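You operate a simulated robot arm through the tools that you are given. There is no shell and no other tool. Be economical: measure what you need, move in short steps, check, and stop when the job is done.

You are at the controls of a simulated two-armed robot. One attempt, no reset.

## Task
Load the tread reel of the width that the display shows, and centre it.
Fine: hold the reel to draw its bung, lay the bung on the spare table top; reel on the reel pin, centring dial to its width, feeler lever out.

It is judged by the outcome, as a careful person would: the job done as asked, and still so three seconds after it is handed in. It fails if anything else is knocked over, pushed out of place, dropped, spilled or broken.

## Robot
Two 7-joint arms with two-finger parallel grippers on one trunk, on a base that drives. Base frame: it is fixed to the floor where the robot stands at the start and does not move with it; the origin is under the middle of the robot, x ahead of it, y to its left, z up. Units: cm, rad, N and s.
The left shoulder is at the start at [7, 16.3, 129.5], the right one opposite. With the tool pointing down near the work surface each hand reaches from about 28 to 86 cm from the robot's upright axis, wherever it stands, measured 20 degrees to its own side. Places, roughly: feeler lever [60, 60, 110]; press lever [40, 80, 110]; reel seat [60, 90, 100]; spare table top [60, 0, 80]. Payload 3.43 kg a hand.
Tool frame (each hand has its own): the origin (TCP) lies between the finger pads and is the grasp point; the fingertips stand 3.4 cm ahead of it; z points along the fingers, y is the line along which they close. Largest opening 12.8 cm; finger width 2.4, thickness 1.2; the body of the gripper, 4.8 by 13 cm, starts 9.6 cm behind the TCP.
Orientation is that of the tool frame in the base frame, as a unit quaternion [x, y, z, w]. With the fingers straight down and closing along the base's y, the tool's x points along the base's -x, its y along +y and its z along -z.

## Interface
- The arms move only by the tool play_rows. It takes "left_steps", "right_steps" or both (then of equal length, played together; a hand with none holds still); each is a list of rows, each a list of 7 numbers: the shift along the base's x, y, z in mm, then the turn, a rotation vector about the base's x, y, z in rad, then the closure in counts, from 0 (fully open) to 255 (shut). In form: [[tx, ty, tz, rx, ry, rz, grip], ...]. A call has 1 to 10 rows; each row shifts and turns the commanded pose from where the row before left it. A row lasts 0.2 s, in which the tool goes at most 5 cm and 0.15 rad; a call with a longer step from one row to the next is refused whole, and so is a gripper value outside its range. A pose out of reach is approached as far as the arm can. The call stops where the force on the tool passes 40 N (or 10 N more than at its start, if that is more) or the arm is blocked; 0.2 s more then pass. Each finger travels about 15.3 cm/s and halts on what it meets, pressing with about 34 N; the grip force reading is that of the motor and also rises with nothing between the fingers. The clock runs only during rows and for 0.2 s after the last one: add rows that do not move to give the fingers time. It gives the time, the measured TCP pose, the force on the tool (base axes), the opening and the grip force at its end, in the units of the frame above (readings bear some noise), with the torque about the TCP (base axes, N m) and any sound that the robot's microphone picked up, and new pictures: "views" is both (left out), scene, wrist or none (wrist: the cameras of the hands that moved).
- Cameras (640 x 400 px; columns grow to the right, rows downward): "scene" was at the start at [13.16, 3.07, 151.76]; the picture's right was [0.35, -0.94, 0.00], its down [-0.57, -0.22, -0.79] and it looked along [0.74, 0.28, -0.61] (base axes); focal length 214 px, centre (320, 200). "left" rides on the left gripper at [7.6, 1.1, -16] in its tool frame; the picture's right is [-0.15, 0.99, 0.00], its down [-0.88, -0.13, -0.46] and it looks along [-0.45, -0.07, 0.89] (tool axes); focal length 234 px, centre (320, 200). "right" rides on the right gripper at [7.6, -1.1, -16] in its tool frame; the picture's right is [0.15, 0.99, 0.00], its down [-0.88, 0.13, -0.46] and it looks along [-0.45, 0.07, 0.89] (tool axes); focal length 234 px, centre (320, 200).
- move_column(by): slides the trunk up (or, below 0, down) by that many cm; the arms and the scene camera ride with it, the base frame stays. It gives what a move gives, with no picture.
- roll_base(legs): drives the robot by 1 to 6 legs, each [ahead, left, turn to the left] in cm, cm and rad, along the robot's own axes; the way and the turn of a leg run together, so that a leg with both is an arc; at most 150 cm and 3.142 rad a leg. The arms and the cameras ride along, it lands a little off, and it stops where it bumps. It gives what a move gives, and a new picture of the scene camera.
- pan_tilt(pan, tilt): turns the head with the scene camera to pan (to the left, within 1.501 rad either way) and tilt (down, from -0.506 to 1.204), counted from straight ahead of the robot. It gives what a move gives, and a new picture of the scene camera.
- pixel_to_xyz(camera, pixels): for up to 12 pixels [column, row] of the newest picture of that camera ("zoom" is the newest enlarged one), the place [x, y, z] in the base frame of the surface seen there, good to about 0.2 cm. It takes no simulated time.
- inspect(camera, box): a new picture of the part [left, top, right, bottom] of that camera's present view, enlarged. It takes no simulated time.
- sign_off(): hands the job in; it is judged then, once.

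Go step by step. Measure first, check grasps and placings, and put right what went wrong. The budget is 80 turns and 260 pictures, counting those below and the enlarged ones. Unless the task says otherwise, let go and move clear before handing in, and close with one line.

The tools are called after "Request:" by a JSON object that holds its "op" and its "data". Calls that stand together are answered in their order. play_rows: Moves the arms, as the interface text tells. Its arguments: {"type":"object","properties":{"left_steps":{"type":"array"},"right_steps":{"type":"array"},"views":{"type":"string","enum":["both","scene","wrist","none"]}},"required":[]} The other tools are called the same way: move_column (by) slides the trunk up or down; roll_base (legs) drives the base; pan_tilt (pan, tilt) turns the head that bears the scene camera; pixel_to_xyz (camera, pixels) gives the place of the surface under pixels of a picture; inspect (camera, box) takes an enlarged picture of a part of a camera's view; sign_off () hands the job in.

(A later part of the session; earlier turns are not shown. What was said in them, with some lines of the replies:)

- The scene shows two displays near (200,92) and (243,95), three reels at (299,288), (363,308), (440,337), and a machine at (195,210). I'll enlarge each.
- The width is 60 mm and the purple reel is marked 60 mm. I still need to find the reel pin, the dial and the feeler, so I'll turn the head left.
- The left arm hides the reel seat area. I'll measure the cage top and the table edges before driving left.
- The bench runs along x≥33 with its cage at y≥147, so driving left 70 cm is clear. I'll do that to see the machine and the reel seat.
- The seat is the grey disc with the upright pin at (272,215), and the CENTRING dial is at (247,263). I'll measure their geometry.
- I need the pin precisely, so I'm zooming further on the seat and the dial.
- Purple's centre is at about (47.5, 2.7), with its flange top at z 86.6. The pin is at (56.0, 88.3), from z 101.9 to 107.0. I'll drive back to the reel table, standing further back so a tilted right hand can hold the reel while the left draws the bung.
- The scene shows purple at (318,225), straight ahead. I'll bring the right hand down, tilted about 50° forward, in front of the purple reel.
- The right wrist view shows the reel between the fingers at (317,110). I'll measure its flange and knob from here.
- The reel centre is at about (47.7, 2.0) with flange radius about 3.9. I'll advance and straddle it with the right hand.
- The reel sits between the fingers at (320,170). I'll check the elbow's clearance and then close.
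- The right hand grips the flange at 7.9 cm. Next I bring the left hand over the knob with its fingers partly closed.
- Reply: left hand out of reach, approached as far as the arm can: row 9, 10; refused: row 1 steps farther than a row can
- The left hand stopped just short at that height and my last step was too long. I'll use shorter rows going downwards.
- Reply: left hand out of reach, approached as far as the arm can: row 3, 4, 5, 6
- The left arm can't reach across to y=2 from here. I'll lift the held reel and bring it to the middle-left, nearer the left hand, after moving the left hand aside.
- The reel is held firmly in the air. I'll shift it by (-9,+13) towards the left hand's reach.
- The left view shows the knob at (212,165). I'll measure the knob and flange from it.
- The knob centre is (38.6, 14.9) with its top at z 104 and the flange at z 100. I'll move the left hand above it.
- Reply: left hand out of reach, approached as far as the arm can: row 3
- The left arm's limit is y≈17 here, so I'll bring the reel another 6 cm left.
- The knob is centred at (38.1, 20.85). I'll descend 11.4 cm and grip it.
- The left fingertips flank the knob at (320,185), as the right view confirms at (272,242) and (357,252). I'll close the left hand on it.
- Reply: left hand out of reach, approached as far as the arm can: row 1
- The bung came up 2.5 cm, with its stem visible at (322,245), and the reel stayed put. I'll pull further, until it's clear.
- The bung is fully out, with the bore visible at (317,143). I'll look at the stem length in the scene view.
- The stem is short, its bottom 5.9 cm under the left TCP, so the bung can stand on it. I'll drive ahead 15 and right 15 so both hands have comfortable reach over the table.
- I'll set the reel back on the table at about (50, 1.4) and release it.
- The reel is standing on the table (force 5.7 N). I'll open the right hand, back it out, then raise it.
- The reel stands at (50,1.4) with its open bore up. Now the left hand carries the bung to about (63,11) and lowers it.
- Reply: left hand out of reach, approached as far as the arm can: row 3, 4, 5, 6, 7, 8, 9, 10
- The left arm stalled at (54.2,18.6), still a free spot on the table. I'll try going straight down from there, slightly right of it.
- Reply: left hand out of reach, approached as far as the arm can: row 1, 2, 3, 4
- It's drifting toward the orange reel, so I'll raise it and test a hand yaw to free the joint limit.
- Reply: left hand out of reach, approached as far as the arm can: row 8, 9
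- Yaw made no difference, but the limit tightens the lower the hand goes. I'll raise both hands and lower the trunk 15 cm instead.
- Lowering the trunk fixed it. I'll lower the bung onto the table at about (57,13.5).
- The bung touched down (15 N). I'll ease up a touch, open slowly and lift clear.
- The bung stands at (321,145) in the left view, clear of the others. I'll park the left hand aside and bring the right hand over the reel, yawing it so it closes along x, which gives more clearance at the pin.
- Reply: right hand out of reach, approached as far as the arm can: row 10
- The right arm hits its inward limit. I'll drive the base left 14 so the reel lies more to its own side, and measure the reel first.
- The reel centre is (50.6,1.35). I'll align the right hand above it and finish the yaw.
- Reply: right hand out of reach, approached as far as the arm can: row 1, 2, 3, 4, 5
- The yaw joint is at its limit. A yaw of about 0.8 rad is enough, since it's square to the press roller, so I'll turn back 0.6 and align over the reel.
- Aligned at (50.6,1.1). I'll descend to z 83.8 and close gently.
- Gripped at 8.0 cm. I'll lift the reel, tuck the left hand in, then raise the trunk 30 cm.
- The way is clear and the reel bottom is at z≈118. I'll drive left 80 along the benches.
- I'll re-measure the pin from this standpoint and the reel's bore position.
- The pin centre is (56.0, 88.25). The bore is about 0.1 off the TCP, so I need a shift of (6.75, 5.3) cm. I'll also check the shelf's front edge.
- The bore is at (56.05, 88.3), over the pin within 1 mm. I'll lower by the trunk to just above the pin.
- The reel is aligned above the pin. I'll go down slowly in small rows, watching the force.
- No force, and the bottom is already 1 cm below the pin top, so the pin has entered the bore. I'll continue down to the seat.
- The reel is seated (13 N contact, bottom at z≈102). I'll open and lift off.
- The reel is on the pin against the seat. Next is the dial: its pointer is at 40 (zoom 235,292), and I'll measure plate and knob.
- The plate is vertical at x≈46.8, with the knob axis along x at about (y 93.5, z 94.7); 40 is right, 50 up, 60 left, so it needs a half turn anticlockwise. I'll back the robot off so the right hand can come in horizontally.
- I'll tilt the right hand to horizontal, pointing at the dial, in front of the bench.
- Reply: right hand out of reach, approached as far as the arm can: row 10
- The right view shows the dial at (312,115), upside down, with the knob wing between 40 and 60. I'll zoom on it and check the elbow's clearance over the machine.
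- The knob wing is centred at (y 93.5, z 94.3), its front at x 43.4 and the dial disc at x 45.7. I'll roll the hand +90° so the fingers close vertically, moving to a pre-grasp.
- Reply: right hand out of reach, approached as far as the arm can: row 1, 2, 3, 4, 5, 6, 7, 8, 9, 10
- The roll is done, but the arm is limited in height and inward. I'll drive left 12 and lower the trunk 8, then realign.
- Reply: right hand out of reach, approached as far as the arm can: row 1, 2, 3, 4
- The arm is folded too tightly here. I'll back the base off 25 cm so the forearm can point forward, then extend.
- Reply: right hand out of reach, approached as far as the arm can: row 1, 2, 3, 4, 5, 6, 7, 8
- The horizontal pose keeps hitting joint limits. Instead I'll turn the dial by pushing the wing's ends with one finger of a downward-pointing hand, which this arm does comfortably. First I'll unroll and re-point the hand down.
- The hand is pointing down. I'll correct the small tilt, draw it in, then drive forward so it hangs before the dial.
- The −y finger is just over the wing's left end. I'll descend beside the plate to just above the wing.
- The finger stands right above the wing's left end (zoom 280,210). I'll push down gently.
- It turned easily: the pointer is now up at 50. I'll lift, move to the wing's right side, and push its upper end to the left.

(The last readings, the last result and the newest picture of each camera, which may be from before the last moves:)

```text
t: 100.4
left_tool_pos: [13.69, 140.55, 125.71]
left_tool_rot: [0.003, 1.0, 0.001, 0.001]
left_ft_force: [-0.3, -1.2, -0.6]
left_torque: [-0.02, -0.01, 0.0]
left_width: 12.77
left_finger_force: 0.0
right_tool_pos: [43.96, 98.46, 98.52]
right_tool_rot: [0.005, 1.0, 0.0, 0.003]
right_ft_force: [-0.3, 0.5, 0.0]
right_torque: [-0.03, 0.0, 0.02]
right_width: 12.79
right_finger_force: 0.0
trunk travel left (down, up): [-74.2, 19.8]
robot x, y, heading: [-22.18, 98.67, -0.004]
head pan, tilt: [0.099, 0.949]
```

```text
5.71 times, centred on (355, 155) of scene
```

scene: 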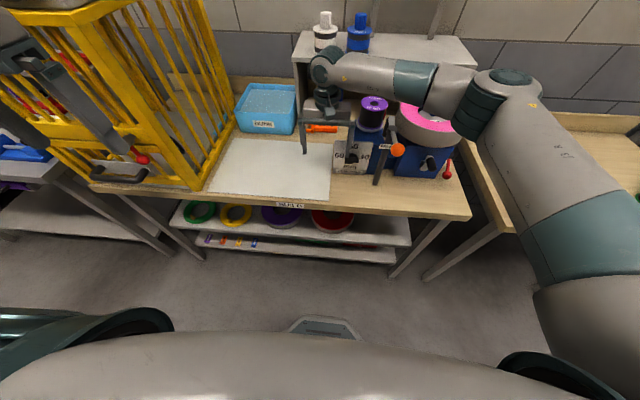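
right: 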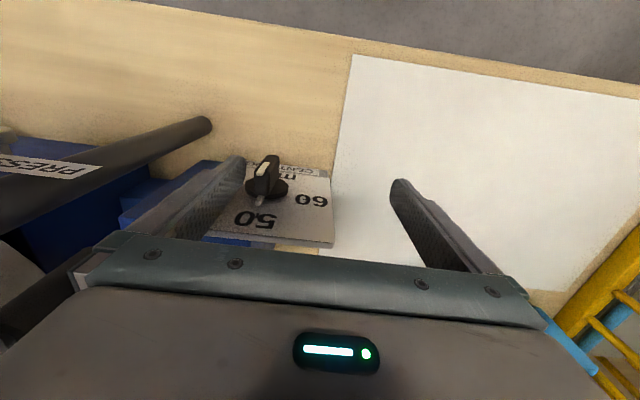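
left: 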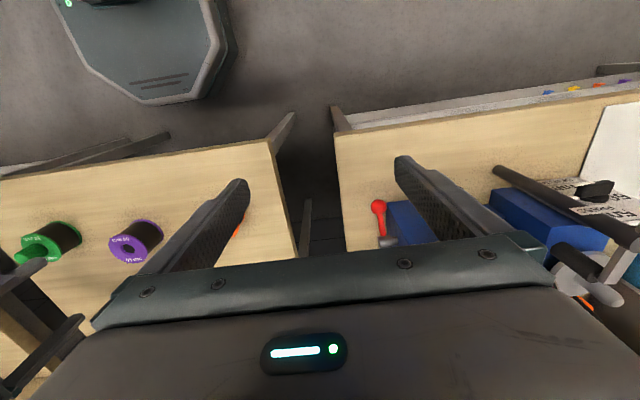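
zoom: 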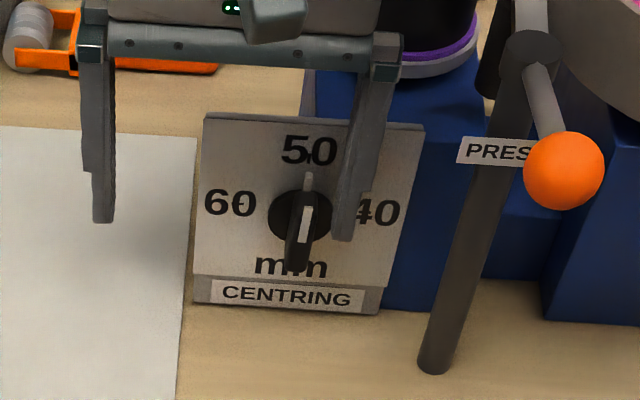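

The finger is on the right of the upright wing. I'll push left.

Request:
{"op": "play_rows", "data": {"right_steps": [[0, 8, 0, 0, 0, 0, 0], [0, 8, 0, 0, 0, 0, 0], [0, 7, 0, 0, 0, 0, 0], [0, 6, 0, 0, 0, 0, 0], [0, 5, 0, 0, 0, 0, 0], [0, 0, 0, 0, 0, 0, 0]], "views": "wrist"}}

Request:
{"op": "inspect", "data": {"camera": "scene", "box": [310, 120, 400, 190]}}

```text
t: 101.8
left_tool_pos: [13.71, 140.47, 125.68]
left_tool_rot: [0.001, 1.0, 0.001, 0.001]
left_ft_force: [-0.2, -0.2, -0.4]
left_torque: [-0.01, 0.03, 0.0]
left_width: 12.79
left_finger_force: 0.2
right_tool_pos: [44.14, 101.89, 98.57]
right_tool_rot: [0.005, 1.0, -0.001, 0.002]
right_ft_force: [-0.2, -0.2, 0.6]
right_torque: [0.01, -0.01, 0.02]
right_width: 12.81
right_finger_force: 0.1
trunk travel left (down, up): [-74.2, 19.8]
robot x, y, heading: [-22.08, 98.63, -0.005]
head pan, tilt: [0.099, 0.949]
```

right: 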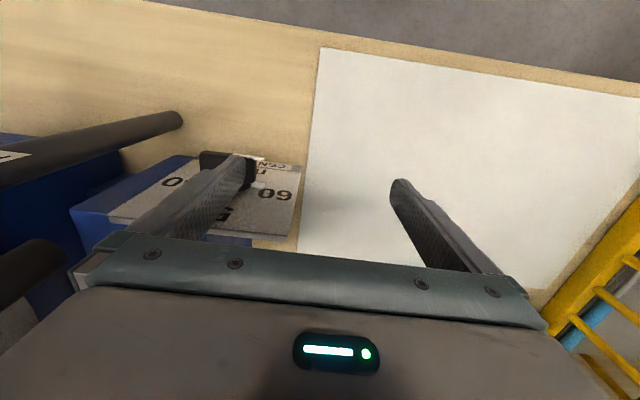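

```text
5.71 times, centred on (355, 155) of scene
```

zoom: 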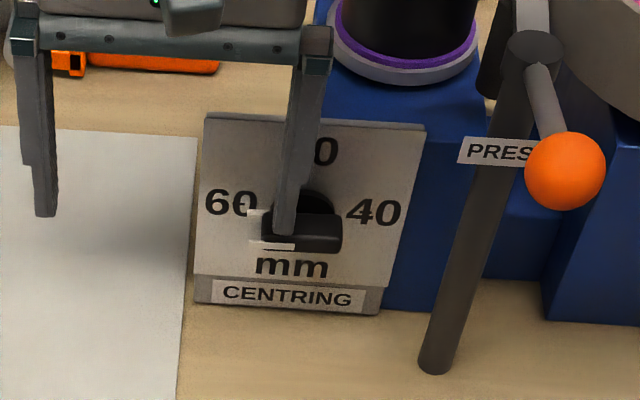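

The wing is horizontal with its pointer to the left at 60. I'll lift clear and check.

Request:
{"op": "play_rows", "data": {"right_steps": [[0, 0, 20, 0, 0, 0, 0], [0, 0, 40, 0, 0, 0, 0], [0, 0, 45, 0, 0, 0, 0], [-30, 0, 40, 0, 0, 0, 0], [-30, 0, 30, 0, 0, 0, 0]], "views": "none"}}

Request:
{"op": "inspect", "data": {"camera": "scene", "box": [330, 130, 390, 180]}}

Request:
{"op": "inspect", "data": {"camera": "scene", "box": [380, 70, 500, 190]}}

```text
t: 103.0
left_tool_pos: [13.57, 140.5, 125.63]
left_tool_rot: [0.002, 1.0, 0.001, 0.002]
left_ft_force: [0.1, 0.3, 0.3]
left_torque: [0.0, -0.02, -0.06]
left_width: 12.8
left_finger_force: 0.1
right_tool_pos: [37.9, 101.93, 116.49]
right_tool_rot: [0.004, 1.0, -0.001, 0.003]
right_ft_force: [0.5, 0.1, 0.6]
right_torque: [0.02, -0.01, 0.01]
right_width: 12.82
right_finger_force: 0.0
trunk travel left (down, up): [-74.2, 19.8]
robot x, y, heading: [-22.03, 98.51, -0.005]
head pan, tilt: [0.099, 0.949]
```

```text
8.00 times, centred on (360, 155) of scene
```

zoom: 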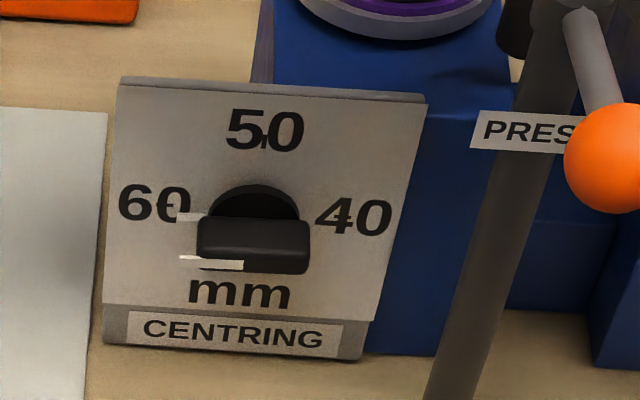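

```text
3.33 times, centred on (440, 130) of scene
```

zoom: 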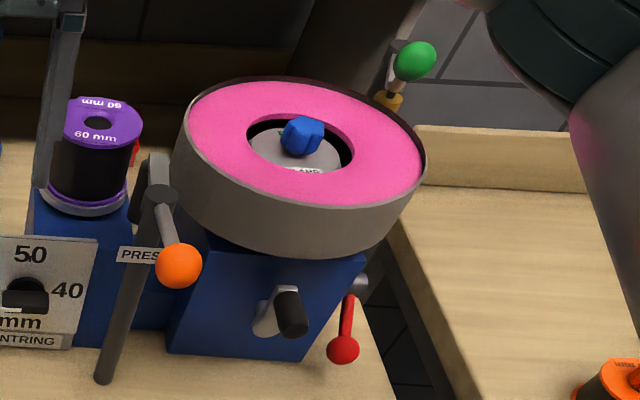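

The dial reads exactly 60. Now the feeler: I'll raise the trunk and drive right to view its lever from above.

Request:
{"op": "move_column", "data": {"by": 9}}

Request:
{"op": "roll_base", "data": {"legs": [[0, -40, 0]]}}

Request:
{"op": "pan_tilt", "data": {"pan": 0.0, "tilt": 0.8}}

Request:
{"op": "inspect", "data": {"camera": "right", "box": [0, 0, 640, 400]}}

```text
t: 104.3
left_tool_pos: [13.75, 140.45, 134.73]
left_tool_rot: [0.002, 1.0, 0.0, 0.001]
left_ft_force: [0.3, 0.9, 0.1]
left_torque: [-0.02, 0.01, 0.0]
left_width: 12.82
left_finger_force: 0.1
right_tool_pos: [38.04, 101.97, 125.32]
right_tool_rot: [0.005, 1.0, -0.001, 0.002]
right_ft_force: [-0.4, -0.8, -0.2]
right_torque: [-0.01, -0.02, -0.02]
right_width: 12.81
right_finger_force: 0.0
trunk travel left (down, up): [-83.2, 10.8]
robot x, y, heading: [-21.97, 98.83, -0.007]
head pan, tilt: [0.099, 0.949]
```

```text
t: 106.7
left_tool_pos: [13.27, 102.49, 134.7]
left_tool_rot: [-0.003, 1.0, 0.0, 0.002]
left_ft_force: [0.5, 0.0, -0.1]
left_torque: [-0.04, 0.03, 0.01]
left_width: 12.79
left_finger_force: 0.1
right_tool_pos: [37.83, 64.08, 125.3]
right_tool_rot: [-0.001, 1.0, 0.0, 0.003]
right_ft_force: [-0.2, -0.5, 0.2]
right_torque: [0.0, -0.01, 0.0]
right_width: 12.81
right_finger_force: 0.1
trunk travel left (down, up): [-83.2, 10.8]
robot x, y, heading: [-22.21, 60.03, 0.007]
head pan, tilt: [0.099, 0.949]
```

scene: 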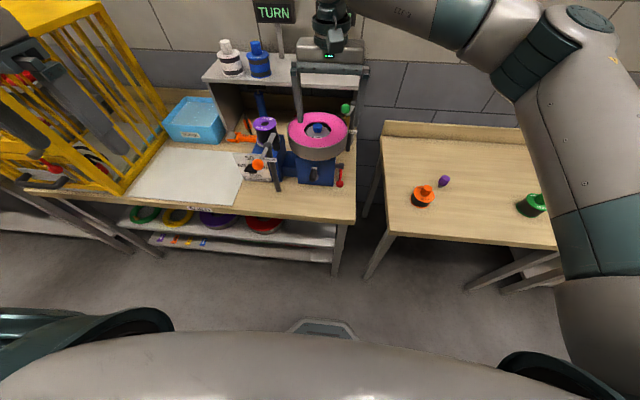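

```text
t: 107.4
left_tool_pos: [13.21, 102.19, 134.8]
left_tool_rot: [-0.003, 1.0, 0.001, 0.001]
left_ft_force: [-0.8, 0.9, -0.5]
left_torque: [-0.02, -0.01, -0.02]
left_width: 12.79
left_finger_force: 0.0
right_tool_pos: [38.08, 63.88, 125.35]
right_tool_rot: [-0.002, 1.0, 0.0, 0.003]
right_ft_force: [0.1, 0.2, -0.8]
right_torque: [-0.03, 0.0, 0.02]
right_width: 12.8
right_finger_force: 0.2
trunk travel left (down, up): [-83.2, 10.8]
robot x, y, heading: [-22.19, 59.9, 0.008]
head pan, tilt: [0.0, 0.799]
```

scene: 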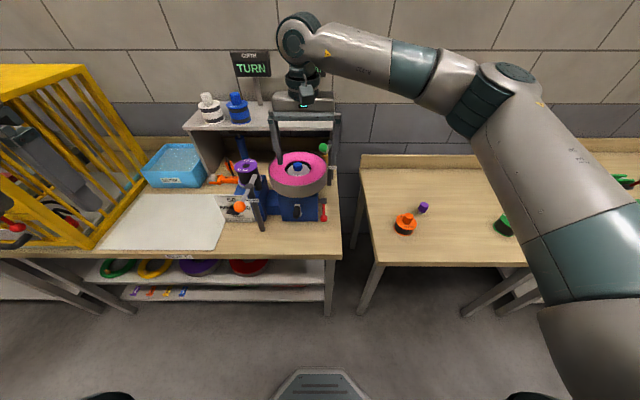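

```text
1.00 times, centred on (320, 200) of right
```

zoom: 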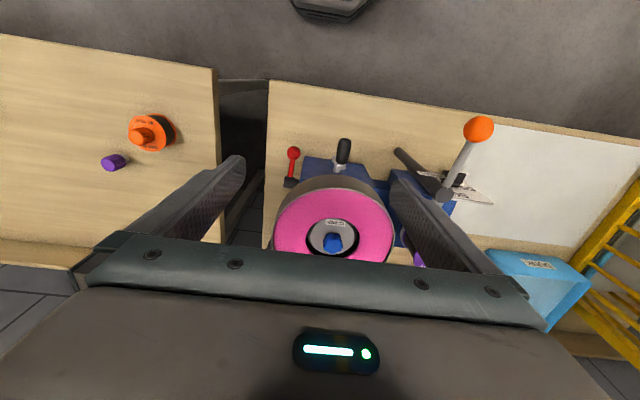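

The feeler's green ball is at (323,148) in the scene, partly behind the hand. I'll shift the hand right and zoom.

Request:
{"op": "play_rows", "data": {"right_steps": [[0, -45, 0, 0, 0, 0, 0], [0, -45, 0, 0, 0, 0, 0], [0, -45, 0, 0, 0, 0, 0], [0, -45, 0, 0, 0, 0, 0], [0, -45, 0, 0, 0, 0, 0]], "views": "none"}}

Request:
{"op": "inspect", "data": {"camera": "scene", "box": [280, 125, 360, 225]}}

Request:
{"op": "inspect", "data": {"camera": "scene", "box": [305, 135, 345, 180]}}

Request:
{"op": "inspect", "data": {"camera": "right", "box": [300, 50, 640, 300]}}

```text
t: 108.6
left_tool_pos: [13.2, 102.15, 134.8]
left_tool_rot: [-0.003, 1.0, 0.002, 0.001]
left_ft_force: [0.0, -0.6, -1.0]
left_torque: [0.07, -0.02, -0.05]
left_width: 12.79
left_finger_force: 0.0
right_tool_pos: [38.11, 41.15, 125.27]
right_tool_rot: [-0.001, 1.0, 0.001, 0.003]
right_ft_force: [-0.4, -1.1, -0.8]
right_torque: [0.02, 0.0, 0.0]
right_width: 12.84
right_finger_force: 0.0
trunk travel left (down, up): [-83.2, 10.8]
robot x, y, heading: [-22.13, 60.22, 0.005]
head pan, tilt: [0.0, 0.799]
```

```text
4.00 times, centred on (320, 175) of scene
```

zoom: 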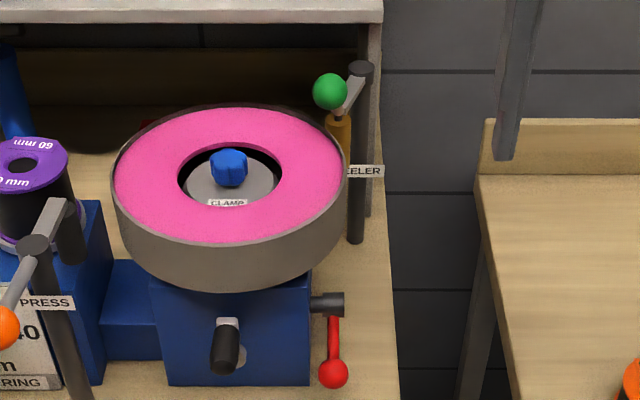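

```text
8.89 times, centred on (325, 158) of scene
```

zoom: 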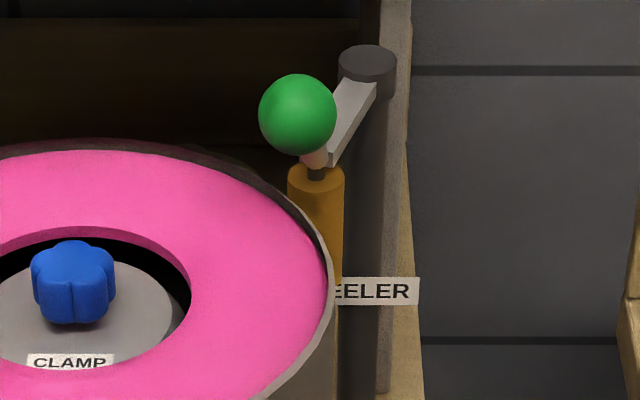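

```text
1.60 times, centred on (470, 175) of right
```

zoom: 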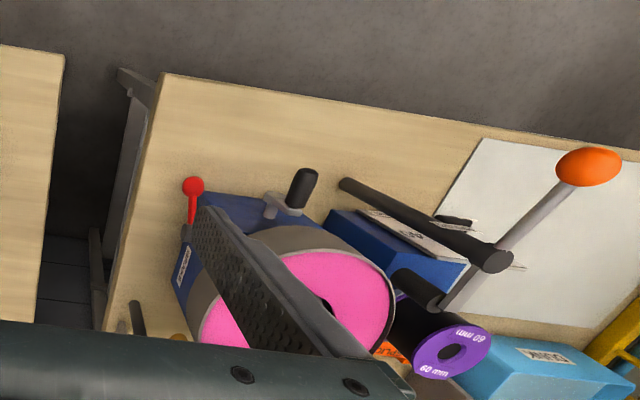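

Request:
{"op": "inspect", "data": {"camera": "scene", "box": [305, 135, 345, 180]}}

Request:
{"op": "pixel_to_xyz", "data": {"camera": "zoom", "pixels": [[367, 60], [298, 110], [345, 110], [330, 140], [316, 170], [320, 210], [320, 260], [270, 125], [325, 100], [325, 270], [365, 200]]}}

```text
8.89 times, centred on (325, 158) of scene
```

zoom: 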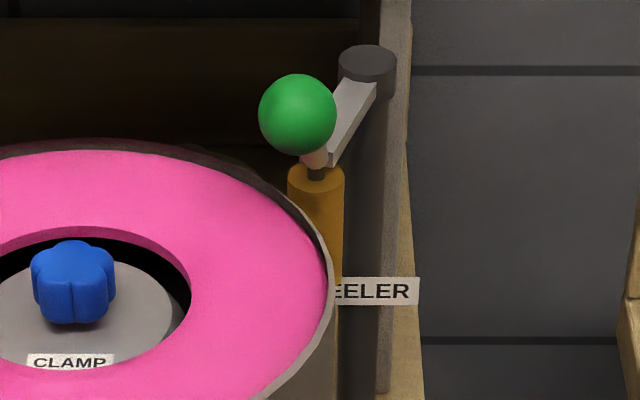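

```text
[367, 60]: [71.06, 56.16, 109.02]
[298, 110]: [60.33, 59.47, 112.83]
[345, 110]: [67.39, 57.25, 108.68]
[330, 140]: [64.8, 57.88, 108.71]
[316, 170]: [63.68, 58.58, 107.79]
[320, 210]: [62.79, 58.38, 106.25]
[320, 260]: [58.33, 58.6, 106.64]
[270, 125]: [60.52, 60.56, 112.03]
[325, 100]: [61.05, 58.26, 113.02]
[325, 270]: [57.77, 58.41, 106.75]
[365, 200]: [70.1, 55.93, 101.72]
```

The pivot is at (71.1,56.1), and the ball at about (61.5,59.3,111.5) with its roller by the drum. "Out" means swinging it towards −y, away from the drum. I'll drive closer first.

Request:
{"op": "roll_base", "data": {"legs": [[17, 10, 0]]}}

Request:
{"op": "play_rows", "data": {"right_steps": [[15, 0, 0, 0, 0, 0, 80], [15, 20, 0, 0, 0, 0, 135], [15, 30, 0, 0, 0, 0, 135], [15, 30, 0, 0, 0, 0, 135]], "views": "both"}}

```text
t: 110.2
left_tool_pos: [29.35, 112.42, 134.88]
left_tool_rot: [-0.004, 1.0, 0.002, 0.003]
left_ft_force: [0.5, 0.0, -0.3]
left_torque: [0.02, -0.04, 0.0]
left_width: 12.81
left_finger_force: 0.1
right_tool_pos: [54.38, 51.4, 125.27]
right_tool_rot: [0.0, 1.0, 0.0, 0.004]
right_ft_force: [-0.7, 0.2, 0.1]
right_torque: [0.03, -0.05, 0.04]
right_width: 12.8
right_finger_force: 0.0
trunk travel left (down, up): [-83.2, 10.8]
robot x, y, heading: [-5.71, 70.54, 0.006]
head pan, tilt: [0.0, 0.799]
```

scene: 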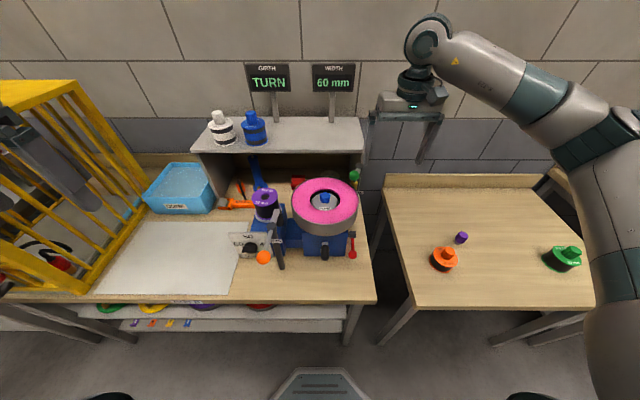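

```text
t: 111.2
left_tool_pos: [29.67, 112.75, 134.71]
left_tool_rot: [-0.002, 1.0, -0.001, 0.001]
left_ft_force: [0.6, 0.9, 0.3]
left_torque: [0.0, 0.03, -0.02]
left_width: 12.79
left_finger_force: 0.0
right_tool_pos: [60.62, 59.72, 125.59]
right_tool_rot: [0.001, 1.0, -0.001, 0.001]
right_ft_force: [-0.5, 0.2, 0.0]
right_torque: [-0.03, 0.02, 0.0]
right_width: 6.04
right_finger_force: 0.1
trunk travel left (down, up): [-83.2, 10.8]
robot x, y, heading: [-5.68, 70.47, 0.003]
head pan, tilt: [0.0, 0.799]
```

scene: 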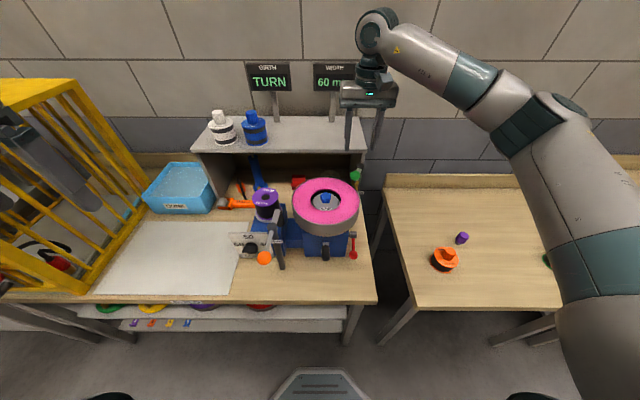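
right: 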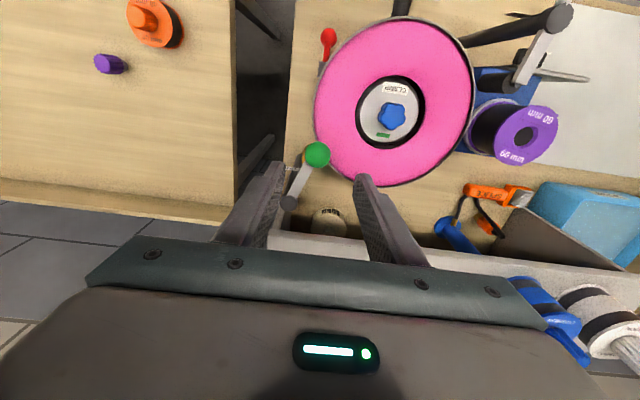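

The wrist view from above shows the ball at (318,153) against the drum's edge and the pivot at (290,203). I'll measure.

Request:
{"op": "pixel_to_xyz", "data": {"camera": "right", "pixels": [[318, 153], [308, 153], [328, 153], [318, 143], [318, 163], [290, 203], [345, 175], [320, 130], [392, 160]]}}

Request:
{"op": "inspect", "data": {"camera": "right", "box": [260, 120, 380, 230]}}

```text
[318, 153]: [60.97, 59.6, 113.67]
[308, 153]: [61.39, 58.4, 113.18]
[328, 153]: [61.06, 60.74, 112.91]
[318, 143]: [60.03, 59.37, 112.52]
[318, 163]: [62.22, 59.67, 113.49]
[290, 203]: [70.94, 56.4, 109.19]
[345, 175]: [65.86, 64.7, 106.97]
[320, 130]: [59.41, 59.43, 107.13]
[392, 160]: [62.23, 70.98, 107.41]
```

```text
3.64 times, centred on (320, 175) of right
```

zoom: 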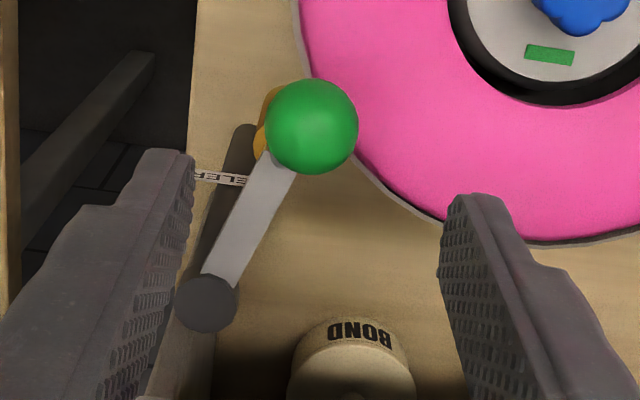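

The ball centre is (61.4,59.5,111.8) with radius about 1.85. I'll lower astride it and close loosely to about 4.3 cm.

Request:
{"op": "play_rows", "data": {"right_steps": [[8, -3, -40, 0, 0, 0, 135], [0, 0, -40, 0, 0, 0, 135], [0, 0, -33, 0, 0, 0, 135], [0, 0, 0, 0, 0, 0, 165], [0, 0, 0, 0, 0, 0, 165]], "views": "wrist"}}

```text
t: 112.4
left_tool_pos: [29.63, 112.46, 134.86]
left_tool_rot: [-0.004, 1.0, 0.001, 0.001]
left_ft_force: [-0.2, -0.3, -0.1]
left_torque: [0.02, -0.03, 0.0]
left_width: 12.79
left_finger_force: 0.1
right_tool_pos: [61.54, 59.18, 113.96]
right_tool_rot: [0.0, 1.0, 0.001, 0.003]
right_ft_force: [0.1, 0.0, -0.2]
right_torque: [-0.02, 0.03, -0.03]
right_width: 4.52
right_finger_force: 0.0
trunk travel left (down, up): [-83.2, 10.8]
robot x, y, heading: [-5.81, 70.62, 0.005]
head pan, tilt: [0.0, 0.799]
```

right: 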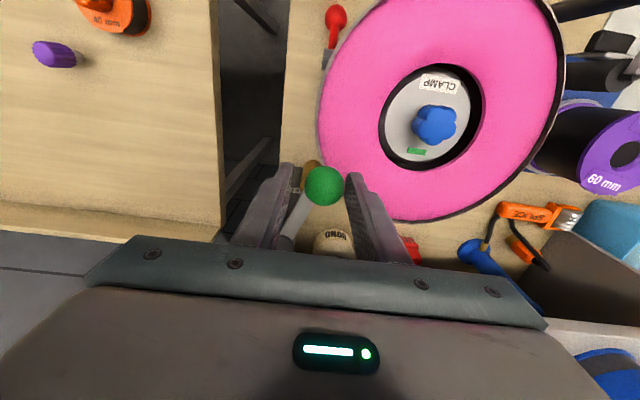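

The ball is between the fingers. I'll sweep it outward along its arc in small steps, watching the force.

Request:
{"op": "play_rows", "data": {"right_steps": [[-2, -10, 0, 0, 0, 0, 165], [-2, -10, 0, 0, 0, 0, 165], [0, -10, 0, 0, 0, 0, 165], [0, -11, 0, 0, 0, 0, 165], [2, -10, 0, 0, 0, 0, 165], [2, -10, 0, 0, 0, 0, 165]], "views": "wrist"}}

```text
t: 113.8
left_tool_pos: [29.72, 112.51, 134.86]
left_tool_rot: [-0.004, 1.0, 0.001, 0.001]
left_ft_force: [0.4, 0.6, 0.0]
left_torque: [0.0, 0.0, -0.03]
left_width: 12.79
left_finger_force: 0.1
right_tool_pos: [61.46, 53.04, 113.94]
right_tool_rot: [0.0, 1.0, 0.001, 0.003]
right_ft_force: [0.2, 0.5, -0.3]
right_torque: [0.01, -0.03, 0.0]
right_width: 4.57
right_finger_force: 0.4
trunk travel left (down, up): [-83.2, 10.8]
robot x, y, heading: [-5.7, 70.14, 0.007]
head pan, tilt: [0.0, 0.799]
```

right: 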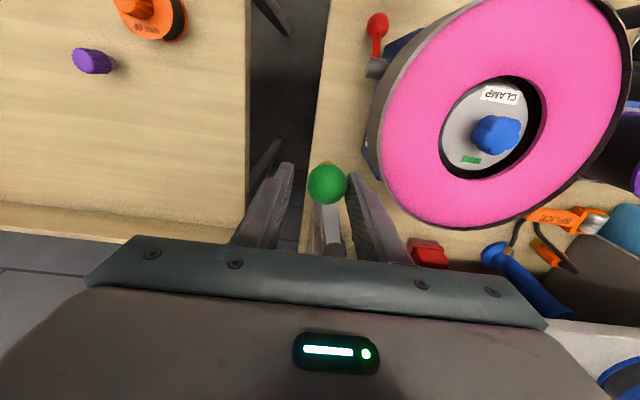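

It swings freely with almost no force. I'll continue outward until it meets its stop.

Request:
{"op": "play_rows", "data": {"right_steps": [[4, -9, 0, 0, 0, 0, 165], [5, -9, 0, 0, 0, 0, 165], [6, -9, 0, 0, 0, 0, 165], [6, -8, 0, 0, 0, 0, 165], [7, -7, 0, 0, 0, 0, 165], [8, -7, 0, 0, 0, 0, 165]], "views": "wrist"}}

```text
t: 114.9
left_tool_pos: [29.57, 113.23, 134.6]
left_tool_rot: [-0.005, 1.0, 0.0, 0.0]
left_ft_force: [-0.1, -0.4, -0.1]
left_torque: [0.01, 0.04, 0.0]
left_width: 12.78
left_finger_force: 0.0
right_tool_pos: [63.9, 51.19, 114.03]
right_tool_rot: [-0.008, 1.0, 0.005, 0.005]
right_ft_force: [2.8, 24.2, 6.2]
right_torque: [0.71, -0.12, -0.37]
right_width: 5.82
right_finger_force: 11.6
trunk travel left (down, up): [-83.2, 10.8]
robot x, y, heading: [-5.56, 70.6, 0.009]
head pan, tilt: [0.0, 0.799]
stopped in row 5 (right hand): the force on the tool passed its limit (the readings are from after the stop); the commanded pose is now the measured one
```

right: 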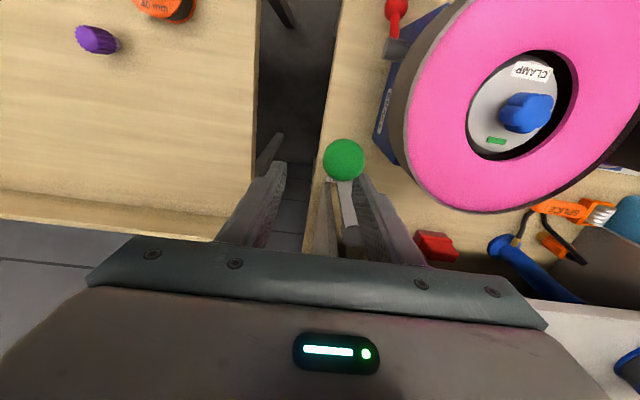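

It has reached its stop (24 N). I'll relax, open and lift clear.

Request:
{"op": "play_rows", "data": {"right_steps": [[0, 3, 0, 0, 0, 0, 140], [0, 0, 0, 0, 0, 0, 110], [0, 0, 30, 0, 0, 0, 110], [0, 0, 45, 0, 0, 0, 110], [0, 0, 45, 0, 0, 0, 110]], "views": "both"}}

Request:
{"op": "pixel_to_xyz", "data": {"camera": "right", "pixels": [[320, 150]]}}

```text
t: 116.1
left_tool_pos: [29.5, 112.76, 134.8]
left_tool_rot: [-0.004, 1.0, 0.0, 0.001]
left_ft_force: [-0.3, 0.0, 0.1]
left_torque: [-0.03, -0.02, 0.02]
left_width: 12.82
left_finger_force: 0.0
right_tool_pos: [63.6, 50.53, 125.91]
right_tool_rot: [-0.005, 1.0, 0.002, 0.004]
right_ft_force: [-0.8, 0.5, -0.2]
right_torque: [0.0, 0.03, 0.01]
right_width: 7.3
right_finger_force: 0.0
trunk travel left (down, up): [-83.2, 10.8]
robot x, y, heading: [-6.15, 70.26, 0.007]
head pan, tilt: [0.0, 0.799]
```

scene: 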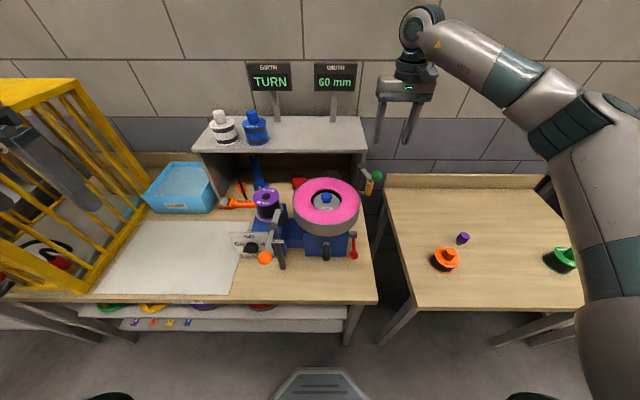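
right: 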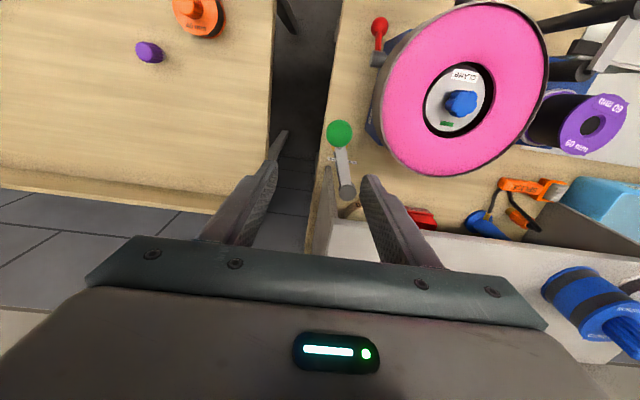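

```text
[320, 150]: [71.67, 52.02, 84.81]
```

The feeler is out, at (340,133), clear of the drum. I'll do a final check of the reel, dial and bung.

Request:
{"op": "inspect", "data": {"camera": "scene", "box": [220, 175, 310, 275]}}

Request:
{"op": "inspect", "data": {"camera": "scene", "box": [420, 220, 500, 280]}}

Request:
{"op": "pixel_to_xyz", "data": {"camera": "scene", "pixels": [[267, 190], [260, 193], [275, 195], [267, 202], [266, 216]]}}

```text
4.00 times, centred on (265, 225) of scene
```

zoom: 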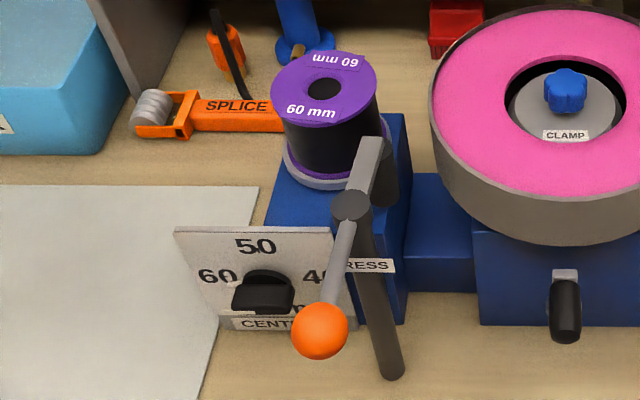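

```text
6.67 times, centred on (460, 250) of scene
```

zoom: 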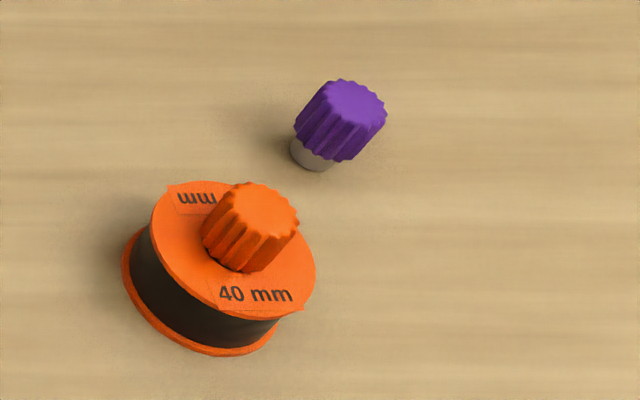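

```text
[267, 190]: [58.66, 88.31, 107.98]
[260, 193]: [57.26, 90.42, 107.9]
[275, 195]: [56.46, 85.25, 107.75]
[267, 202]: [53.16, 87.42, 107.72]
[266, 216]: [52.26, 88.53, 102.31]
```

The final check shows the 60 mm reel seated on its pin, the dial at 60, the feeler out, and the bung standing on the spare table. Both hands are clear, so I'm handing in.

Request:
{"op": "sign_off", "data": {}}

```text
The job is handed in.
```

The purple 60 mm reel is on the reel pin with its bung drawn and standing on the spare table top. The centring dial is at 60, the feeler lever is swung out to its stop, and the job is handed in.
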